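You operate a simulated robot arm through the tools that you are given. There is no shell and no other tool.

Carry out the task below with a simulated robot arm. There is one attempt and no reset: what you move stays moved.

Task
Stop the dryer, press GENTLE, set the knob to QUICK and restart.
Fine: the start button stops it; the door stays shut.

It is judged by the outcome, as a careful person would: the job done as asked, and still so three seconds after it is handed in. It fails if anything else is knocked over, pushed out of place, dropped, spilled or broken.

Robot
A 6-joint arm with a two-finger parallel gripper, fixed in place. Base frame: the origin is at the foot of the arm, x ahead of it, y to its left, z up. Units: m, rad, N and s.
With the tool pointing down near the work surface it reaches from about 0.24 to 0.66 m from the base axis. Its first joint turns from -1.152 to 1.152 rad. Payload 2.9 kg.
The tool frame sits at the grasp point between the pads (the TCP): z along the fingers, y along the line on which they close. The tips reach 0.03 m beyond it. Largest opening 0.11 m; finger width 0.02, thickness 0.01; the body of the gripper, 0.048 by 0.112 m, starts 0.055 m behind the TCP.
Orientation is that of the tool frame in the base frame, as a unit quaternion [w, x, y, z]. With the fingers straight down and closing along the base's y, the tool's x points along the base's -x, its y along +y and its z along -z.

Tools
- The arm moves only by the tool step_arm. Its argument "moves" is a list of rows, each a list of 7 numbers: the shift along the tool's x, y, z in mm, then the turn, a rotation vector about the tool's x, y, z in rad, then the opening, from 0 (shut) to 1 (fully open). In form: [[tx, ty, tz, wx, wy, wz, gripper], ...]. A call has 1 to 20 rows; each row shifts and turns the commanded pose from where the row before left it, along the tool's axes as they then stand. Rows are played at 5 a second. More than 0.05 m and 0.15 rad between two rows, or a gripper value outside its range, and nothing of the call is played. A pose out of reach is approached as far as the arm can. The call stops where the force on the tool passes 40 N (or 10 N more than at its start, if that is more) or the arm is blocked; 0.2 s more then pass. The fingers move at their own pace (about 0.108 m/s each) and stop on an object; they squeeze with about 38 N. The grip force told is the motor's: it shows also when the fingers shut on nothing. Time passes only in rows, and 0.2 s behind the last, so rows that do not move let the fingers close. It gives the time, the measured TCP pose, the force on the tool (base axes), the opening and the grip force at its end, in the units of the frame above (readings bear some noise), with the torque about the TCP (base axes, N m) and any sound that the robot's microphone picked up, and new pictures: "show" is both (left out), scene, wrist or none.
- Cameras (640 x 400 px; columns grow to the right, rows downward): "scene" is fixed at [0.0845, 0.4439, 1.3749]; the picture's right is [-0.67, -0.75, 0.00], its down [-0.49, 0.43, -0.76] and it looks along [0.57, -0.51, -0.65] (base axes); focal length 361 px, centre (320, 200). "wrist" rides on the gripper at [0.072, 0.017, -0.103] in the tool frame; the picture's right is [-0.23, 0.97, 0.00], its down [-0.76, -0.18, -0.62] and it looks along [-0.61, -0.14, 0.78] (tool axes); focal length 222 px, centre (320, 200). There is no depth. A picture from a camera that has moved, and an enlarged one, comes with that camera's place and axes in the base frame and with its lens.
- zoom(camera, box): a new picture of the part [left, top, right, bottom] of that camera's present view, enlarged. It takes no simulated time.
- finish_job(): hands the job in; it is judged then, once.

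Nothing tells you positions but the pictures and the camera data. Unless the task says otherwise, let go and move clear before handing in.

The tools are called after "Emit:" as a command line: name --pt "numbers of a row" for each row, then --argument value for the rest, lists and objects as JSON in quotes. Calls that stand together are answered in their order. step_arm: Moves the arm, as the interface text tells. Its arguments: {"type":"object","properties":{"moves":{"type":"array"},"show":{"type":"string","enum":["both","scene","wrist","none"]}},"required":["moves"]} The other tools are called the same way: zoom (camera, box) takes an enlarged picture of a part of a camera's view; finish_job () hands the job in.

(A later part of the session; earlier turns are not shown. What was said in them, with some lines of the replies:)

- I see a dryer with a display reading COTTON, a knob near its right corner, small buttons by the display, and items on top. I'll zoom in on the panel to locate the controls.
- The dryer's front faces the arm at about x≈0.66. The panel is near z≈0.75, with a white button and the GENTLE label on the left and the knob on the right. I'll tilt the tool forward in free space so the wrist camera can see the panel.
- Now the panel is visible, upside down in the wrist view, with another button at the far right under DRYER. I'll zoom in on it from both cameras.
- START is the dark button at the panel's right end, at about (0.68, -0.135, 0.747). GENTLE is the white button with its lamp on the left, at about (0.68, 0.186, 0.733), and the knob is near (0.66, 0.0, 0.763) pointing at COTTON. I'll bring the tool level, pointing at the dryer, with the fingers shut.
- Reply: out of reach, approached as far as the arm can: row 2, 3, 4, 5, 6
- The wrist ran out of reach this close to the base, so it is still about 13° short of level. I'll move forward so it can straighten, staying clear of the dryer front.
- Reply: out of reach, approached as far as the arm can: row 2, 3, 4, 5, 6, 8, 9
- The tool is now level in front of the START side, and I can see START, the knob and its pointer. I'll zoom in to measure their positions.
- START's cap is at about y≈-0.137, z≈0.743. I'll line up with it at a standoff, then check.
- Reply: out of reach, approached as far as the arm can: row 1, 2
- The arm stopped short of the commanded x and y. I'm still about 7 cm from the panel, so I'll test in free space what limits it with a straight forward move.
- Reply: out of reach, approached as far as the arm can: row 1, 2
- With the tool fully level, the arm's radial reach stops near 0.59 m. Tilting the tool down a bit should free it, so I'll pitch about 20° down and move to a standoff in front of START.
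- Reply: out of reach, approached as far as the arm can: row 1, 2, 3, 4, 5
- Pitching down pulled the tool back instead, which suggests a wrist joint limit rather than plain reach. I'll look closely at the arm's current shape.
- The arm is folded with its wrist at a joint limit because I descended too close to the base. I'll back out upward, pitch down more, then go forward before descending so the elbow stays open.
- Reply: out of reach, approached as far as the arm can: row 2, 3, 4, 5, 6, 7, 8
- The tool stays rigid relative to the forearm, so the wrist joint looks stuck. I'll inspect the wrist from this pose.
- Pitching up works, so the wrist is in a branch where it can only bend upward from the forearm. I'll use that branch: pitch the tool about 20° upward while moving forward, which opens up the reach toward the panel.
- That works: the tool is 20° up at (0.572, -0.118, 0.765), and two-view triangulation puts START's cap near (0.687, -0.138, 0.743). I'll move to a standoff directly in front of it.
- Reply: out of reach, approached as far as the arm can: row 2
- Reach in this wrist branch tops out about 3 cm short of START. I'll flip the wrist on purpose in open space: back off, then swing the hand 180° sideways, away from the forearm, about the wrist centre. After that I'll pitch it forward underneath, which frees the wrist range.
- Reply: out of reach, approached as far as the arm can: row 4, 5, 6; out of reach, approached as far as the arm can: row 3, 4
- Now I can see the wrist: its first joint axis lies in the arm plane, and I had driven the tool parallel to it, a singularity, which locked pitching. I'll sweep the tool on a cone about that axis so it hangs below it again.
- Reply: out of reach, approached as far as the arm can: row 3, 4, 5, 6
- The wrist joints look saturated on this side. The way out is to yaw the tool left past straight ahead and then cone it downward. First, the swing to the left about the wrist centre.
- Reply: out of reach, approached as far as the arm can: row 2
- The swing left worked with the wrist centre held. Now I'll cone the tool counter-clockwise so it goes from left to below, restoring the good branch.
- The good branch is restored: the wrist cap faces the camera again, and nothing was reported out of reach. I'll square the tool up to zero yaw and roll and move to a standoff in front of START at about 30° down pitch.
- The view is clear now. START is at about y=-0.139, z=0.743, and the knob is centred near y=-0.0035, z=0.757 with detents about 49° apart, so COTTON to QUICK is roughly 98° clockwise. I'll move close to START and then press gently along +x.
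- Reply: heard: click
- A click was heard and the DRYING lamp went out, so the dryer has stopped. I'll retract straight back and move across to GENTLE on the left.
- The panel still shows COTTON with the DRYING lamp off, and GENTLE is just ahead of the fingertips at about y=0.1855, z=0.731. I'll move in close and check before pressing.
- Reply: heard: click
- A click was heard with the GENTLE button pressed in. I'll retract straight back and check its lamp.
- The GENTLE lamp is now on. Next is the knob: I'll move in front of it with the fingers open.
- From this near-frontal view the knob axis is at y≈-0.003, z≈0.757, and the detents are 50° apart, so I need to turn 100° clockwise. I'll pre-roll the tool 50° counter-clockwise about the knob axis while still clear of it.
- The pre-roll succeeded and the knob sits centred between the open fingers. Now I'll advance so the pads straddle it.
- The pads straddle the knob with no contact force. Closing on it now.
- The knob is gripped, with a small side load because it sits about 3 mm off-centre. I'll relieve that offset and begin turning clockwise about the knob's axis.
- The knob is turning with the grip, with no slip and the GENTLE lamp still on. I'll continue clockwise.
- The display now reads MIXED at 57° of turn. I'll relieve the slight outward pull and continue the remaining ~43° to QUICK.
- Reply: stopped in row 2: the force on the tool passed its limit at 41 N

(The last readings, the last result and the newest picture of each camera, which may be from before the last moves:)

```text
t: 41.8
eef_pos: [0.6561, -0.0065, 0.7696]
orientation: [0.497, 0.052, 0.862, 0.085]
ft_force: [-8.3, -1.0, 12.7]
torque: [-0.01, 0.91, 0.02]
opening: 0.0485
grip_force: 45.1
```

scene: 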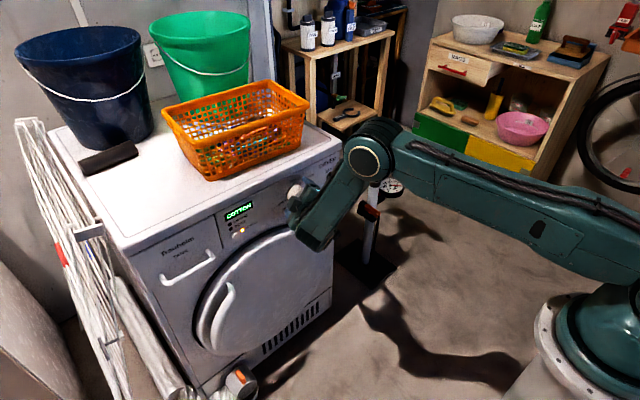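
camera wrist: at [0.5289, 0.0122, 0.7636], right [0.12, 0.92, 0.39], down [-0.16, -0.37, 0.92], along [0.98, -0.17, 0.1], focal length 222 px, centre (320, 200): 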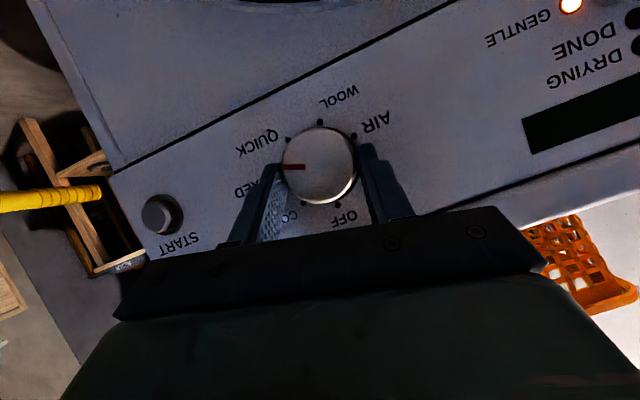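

Emit:
step_arm --pt "0.05 -1.25 0.03 -0.05 0 0.0866 0.2" --pt "0.05 -1.25 0.03 -0.05 0 0.0866 0.2" --pt "0.05 -1.25 0.03 -0.05 0 0.0866 0.2" --pt "0 0 0 0 0 0 0.2" --show "wrist"

Emit:
zoom --camera "scene" --box '[200, 150, 360, 250]'

Emit:
zoom --camera "wrist" --box '[220, 60, 440, 220]'

```text
t: 42.8
eef_pos: [0.6543, -0.0117, 0.7679]
orientation: [0.485, 0.125, 0.839, 0.213]
ft_force: [9.3, 0.4, 2.0]
torque: [0.01, -0.12, -0.28]
opening: 0.0484
grip_force: 45.3
camera wrist: at [0.5289, 0.01, 0.7681], right [0.12, 0.76, 0.64], down [-0.16, -0.62, 0.77], along [0.98, -0.19, 0.05], focal length 222 px, centre (320, 200)
```

wrist: 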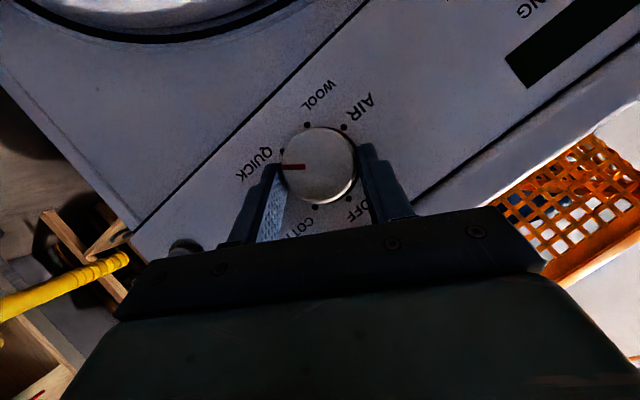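

```text
4.00 times, centred on (280, 200) of scene
camera zoom: at [0.0847, 0.4439, 1.3749], right [-0.67, -0.75, 0.0], down [-0.49, 0.43, -0.76], along [0.57, -0.51, -0.65], focal length 1442 px, centre (480, 200)
```

zoom: 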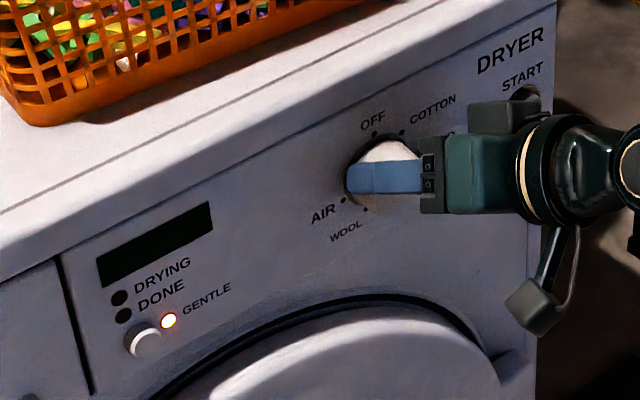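

```text
2.50 times, centred on (330, 140) of wrist
camera zoom: at [0.5289, 0.01, 0.7681], right [0.12, 0.76, 0.64], down [-0.16, -0.62, 0.77], along [0.98, -0.19, 0.05], focal length 555 px, centre (295, 350)
```

zoom: 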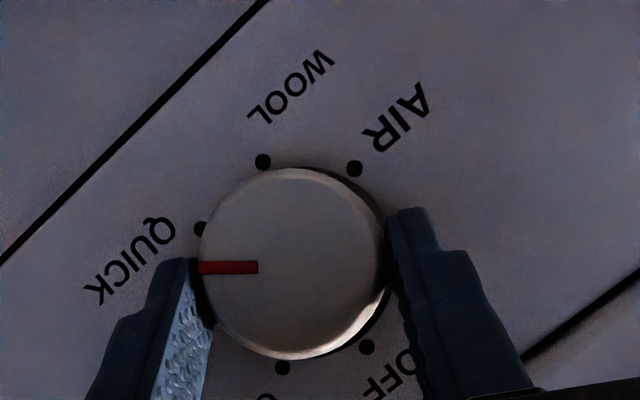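

Emit:
step_arm --pt "0.04 -1.17 0.03 -0.0468 0 0.081 0.2" --pt "0.04 -1.17 0.03 -0.0468 0 0.081 0.2" --pt "0.04 -1.17 0.03 -0.0468 0 0.081 0.2" --pt "0.04 -1.17 0.03 -0.0468 0 0.081 0.2" --pt "0 0 0 0 0 0 0.2" --show "wrist"

Emit:
zoom --camera "scene" --box '[200, 150, 360, 250]'

Emit:
zoom --camera "wrist" --box '[220, 60, 440, 220]'

```text
t: 44.0
eef_pos: [0.6552, -0.0151, 0.7671]
orientation: [0.454, 0.214, 0.784, 0.366]
ft_force: [15.4, -2.0, 2.4]
torque: [-0.03, -0.08, -0.21]
opening: 0.0483
grip_force: 45.3
camera wrist: at [0.5287, 0.0055, 0.7725], right [0.12, 0.47, 0.87], down [-0.16, -0.86, 0.49], along [0.98, -0.2, -0.02], focal length 222 px, centre (320, 200)
```

wrist: 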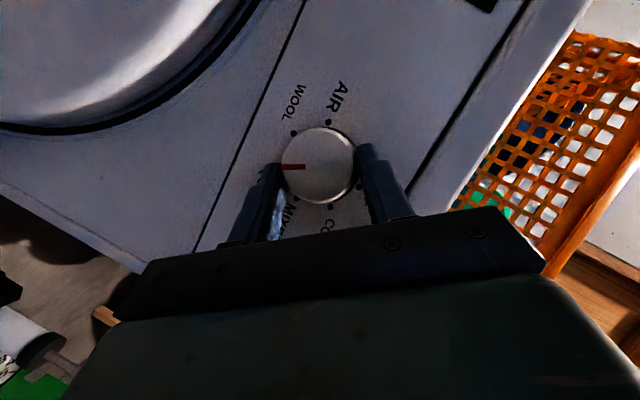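

```text
4.00 times, centred on (280, 200) of scene
camera zoom: at [0.0848, 0.4439, 1.3749], right [-0.67, -0.75, 0.0], down [-0.49, 0.43, -0.76], along [0.57, -0.51, -0.65], focal length 1442 px, centre (480, 200)
```

zoom: 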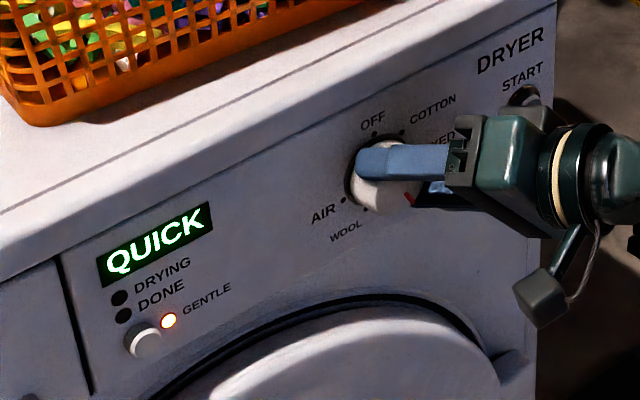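

```text
2.50 times, centred on (330, 140) of wrist
camera zoom: at [0.5287, 0.0055, 0.7725], right [0.12, 0.47, 0.87], down [-0.16, -0.86, 0.49], along [0.98, -0.2, -0.02], focal length 555 px, centre (295, 350)
```

zoom: 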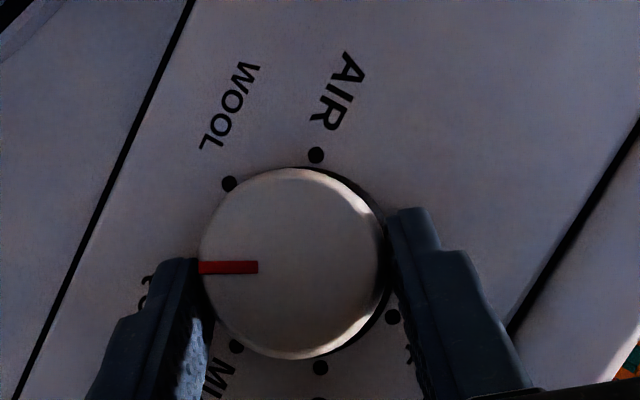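

The display reads QUICK with GENTLE still lit. I'll open the fingers, retract straight back, and check that it holds.

Emit:
step_arm --pt "0 0 0 0 0 0 0.5" --pt "0 0 0 0 0 0 0.8" --pt "0 0 0 0 0 0 0.8" --pt "10 0 -17.3 0 0 0 0.8" --pt "20 0 -34.6 0 0 0 0.8" --pt "10 0 -17.3 0 0 0 0.8" --pt "0 0 0 0 0 0 0.8"

Emit:
zoom --camera "scene" --box '[200, 150, 360, 250]'

Emit:
zoom --camera "wrist" --box '[220, 60, 440, 220]'

```text
t: 45.6
eef_pos: [0.5733, -0.0141, 0.7662]
orientation: [0.453, 0.213, 0.785, 0.365]
ft_force: [0.0, 0.0, 0.2]
torque: [0.02, 0.02, 0.0]
opening: 0.0878
grip_force: 0.0
camera wrist: at [0.4492, 0.006, 0.773], right [0.12, 0.47, 0.87], down [-0.16, -0.86, 0.49], along [0.98, -0.2, -0.02], focal length 222 px, centre (320, 200)
```

scene: 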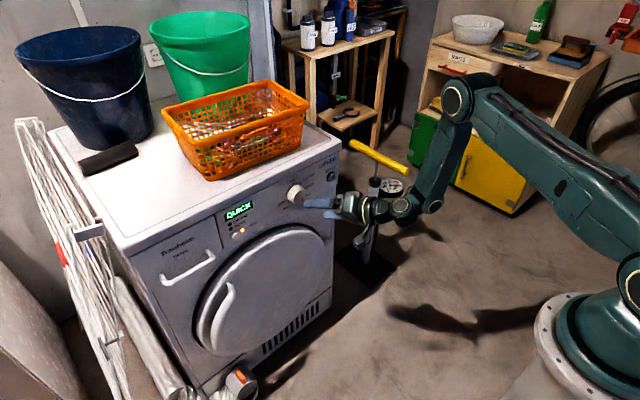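
wrist: 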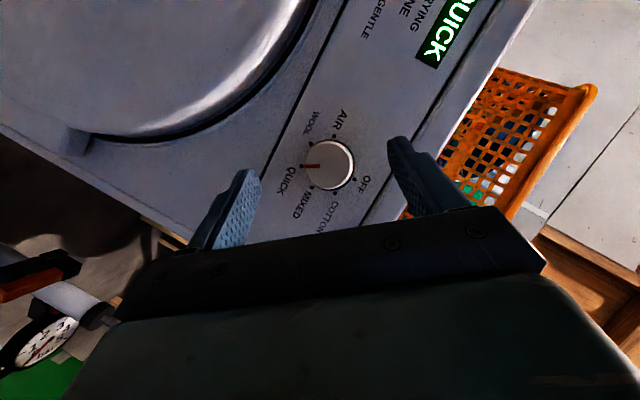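

```text
4.00 times, centred on (280, 200) of scene
camera zoom: at [0.0845, 0.4439, 1.3749], right [-0.67, -0.75, 0.0], down [-0.49, 0.43, -0.76], along [0.57, -0.51, -0.65], focal length 1442 px, centre (480, 200)
```

zoom: 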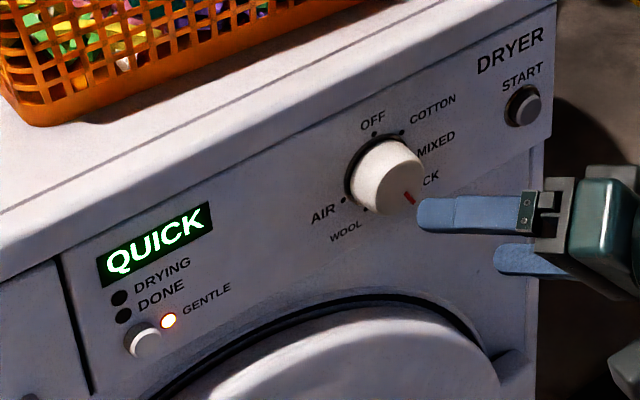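

```text
2.50 times, centred on (330, 140) of wrist
camera zoom: at [0.4492, 0.006, 0.773], right [0.12, 0.47, 0.87], down [-0.16, -0.86, 0.49], along [0.98, -0.2, -0.02], focal length 555 px, centre (295, 350)
```

zoom: 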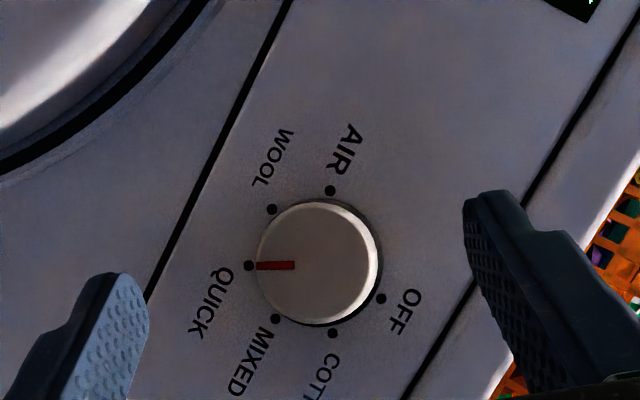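

The pointer sits exactly on QUICK and the display agrees. Now I'll roll the tool back, close the fingers and return to the START standoff.

Emit:
step_arm --pt "0 1.8 0 0.0727 0 -0.126 0.8" --pt "0 1.8 0 0.0727 0 -0.126 0.8" --pt "0 1.8 0 0.0727 0 -0.126 0.8" --pt "0 1.8 0 0.0727 0 -0.126 0.5" --pt "0 1.8 0 0.0727 0 -0.126 0.2" --pt "0 1.8 0 0.0727 0 -0.126 0" --pt "1 -33.9 8.4 0 0 0 0" --pt "1 -33.9 8.4 0 0 0 0" --pt "1 -33.9 8.4 0 0 0 0" --pt "1 -33.9 8.4 0 0 0 0" --pt "0 0 0 0 0 0 0"

Emit:
zoom --camera "wrist" --box '[250, 100, 410, 220]'

```text
t: 48.0
eef_pos: [0.6003, -0.1396, 0.7487]
orientation: [0.498, 0.001, 0.867, 0.0]
ft_force: [0.1, 1.0, -0.6]
torque: [0.03, 0.04, 0.0]
opening: 0.0002
grip_force: 37.3
camera wrist: at [0.4747, -0.1224, 0.7391], right [0.12, 0.97, 0.2], down [-0.16, -0.18, 0.97], along [0.98, -0.14, 0.13], focal length 222 px, centre (320, 200)
```

scene: 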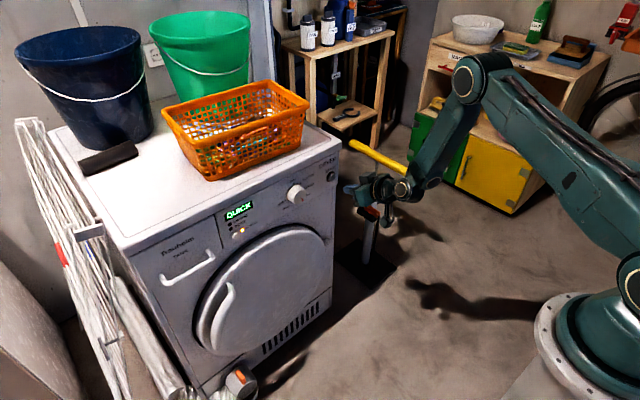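
wrist: 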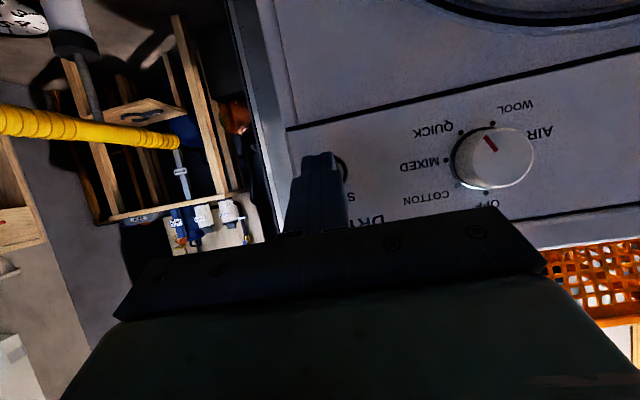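

```text
3.33 times, centred on (330, 160) of wrist
camera zoom: at [0.4747, -0.1224, 0.7391], right [0.12, 0.97, 0.2], down [-0.16, -0.18, 0.97], along [0.98, -0.14, 0.13], focal length 740 px, centre (287, 333)
```

zoom: 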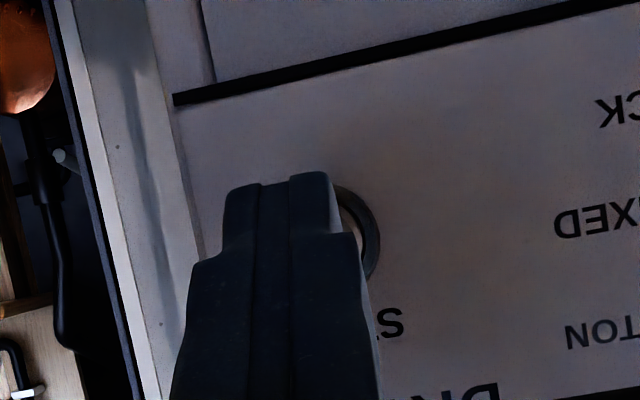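

START is dead ahead. I'll repeat the same press that worked before, once only.

Emit:
step_arm --pt "-21.3 2 33.9 0 0 0 0" --pt "-1.5 0 2.6 0 0 0 0" --pt "-1.5 0 2.6 0 0 0 0" --pt "-1.5 0 2.6 0 0 0 0" --pt "-1.3 0 2.2 0 0 0 0"

Emit:
zoom --camera "scene" --box '[200, 150, 360, 250]'

```text
t: 49.2
eef_pos: [0.6527, -0.1374, 0.7505]
orientation: [0.5, 0.002, 0.866, -0.001]
ft_force: [-1.1, -0.1, 0.6]
torque: [0.01, 0.0, 0.0]
opening: 0.0001
grip_force: 37.6
heard: click
camera wrist: at [0.5263, -0.1203, 0.7408], right [0.12, 0.97, 0.2], down [-0.16, -0.18, 0.97], along [0.98, -0.15, 0.13], focal length 222 px, centre (320, 200)
```

scene: 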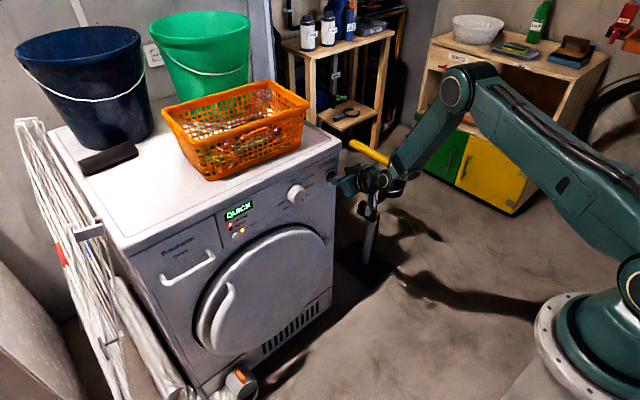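
wrist: 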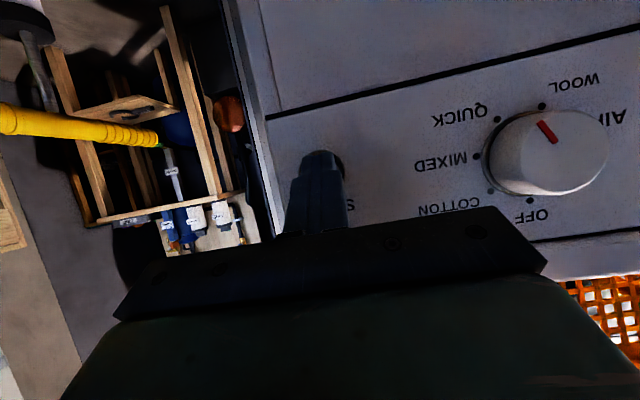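

```text
4.00 times, centred on (280, 200) of scene
camera zoom: at [0.0845, 0.4439, 1.3749], right [-0.67, -0.75, 0.0], down [-0.49, 0.43, -0.76], along [0.57, -0.51, -0.65], focal length 1442 px, centre (480, 200)
```

zoom: 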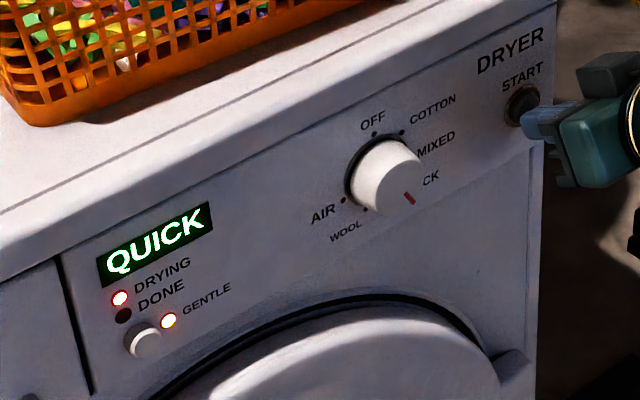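

A click was heard, DRYING is lit again, the display shows QUICK and GENTLE is on. I'll back off clear of the panel and verify that everything holds.

Emit:
step_arm --pt "5 0 -8.7 0 0 0 0" --pt "17.5 0 -30.3 0 0 0 0" --pt "17.5 0 -30.3 0 0 0 0" --pt "0 0 0 0 0 0 0" --pt "0 0 0 0 0 0 0" --pt "0 0 0 0 0 0 0" --pt "0 0 0 0 0 0 0" --pt "0 0 0 0 0 0 0"

Emit:
zoom --camera "scene" --box '[200, 150, 360, 250]'

```text
t: 51.0
eef_pos: [0.5709, -0.1393, 0.7539]
orientation: [0.5, 0.002, 0.866, -0.001]
ft_force: [-0.9, -0.3, 0.1]
torque: [-0.01, 0.02, 0.0]
opening: 0.0002
grip_force: 38.0
camera wrist: at [0.4449, -0.1205, 0.7438], right [0.12, 0.97, 0.2], down [-0.16, -0.18, 0.97], along [0.98, -0.15, 0.13], focal length 222 px, centre (320, 200)
```

scene: 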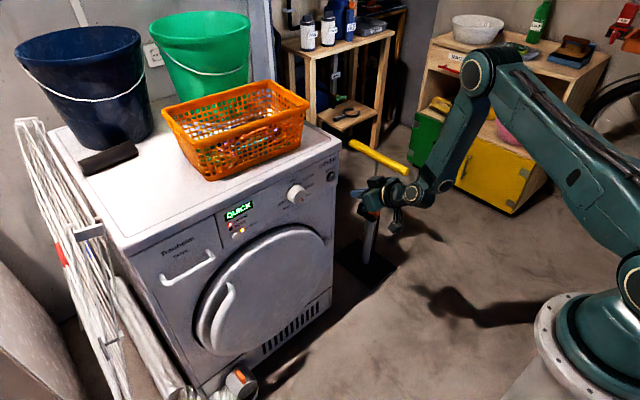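
wrist: 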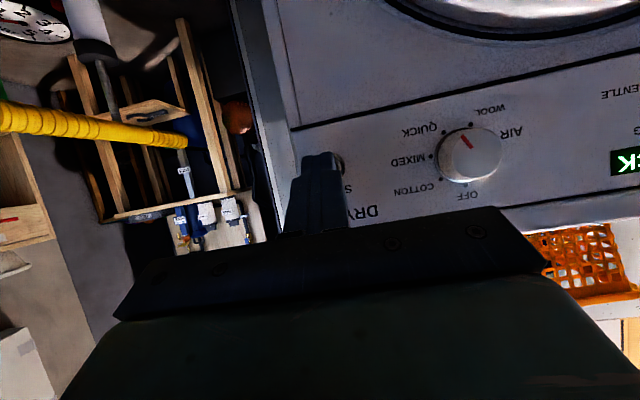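

```text
4.00 times, centred on (280, 200) of scene
camera zoom: at [0.0845, 0.4439, 1.3749], right [-0.67, -0.75, 0.0], down [-0.49, 0.43, -0.76], along [0.57, -0.51, -0.65], focal length 1442 px, centre (480, 200)
```

zoom: 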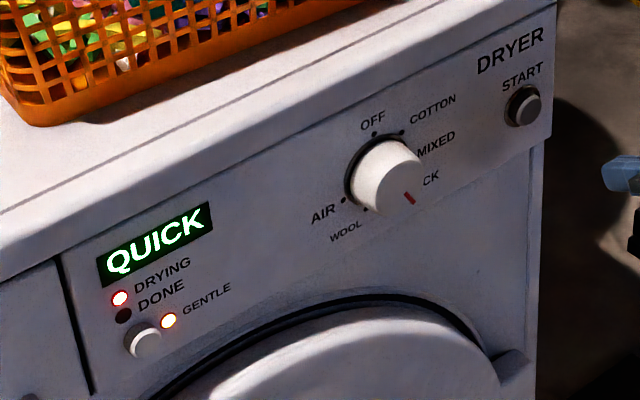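

With the arm clear, the display still shows QUICK, the DRYING and GENTLE lamps are lit, and the START button has sprung back out. The door is shut and nothing else has moved, so I'm handing the job in.

Emit:
finish_job

```text
The job is handed in.
```

The dryer is running again on QUICK with GENTLE on, and the job is handed in.

- **Stop:** I pressed START once; it clicked and the DRYING lamp went out.
- **GENTLE:** I pressed it once. It clicked, and its lamp came on and stayed on.
- **Knob:** I turned it 100° clockwise from COTTON to QUICK. The pointer sits on the QUICK mark and the display reads QUICK.
- **Restart:** I pressed START once more; it clicked and the DRYING lamp came back on.

About a second and a half after I backed the arm clear, the panel still showed all of this. The door stayed shut, and I saw nothing else moved or knocked over. While I was turning the knob, the force on the arm briefly passed 40 N and stopped it. I eased off and finished the turn normally.
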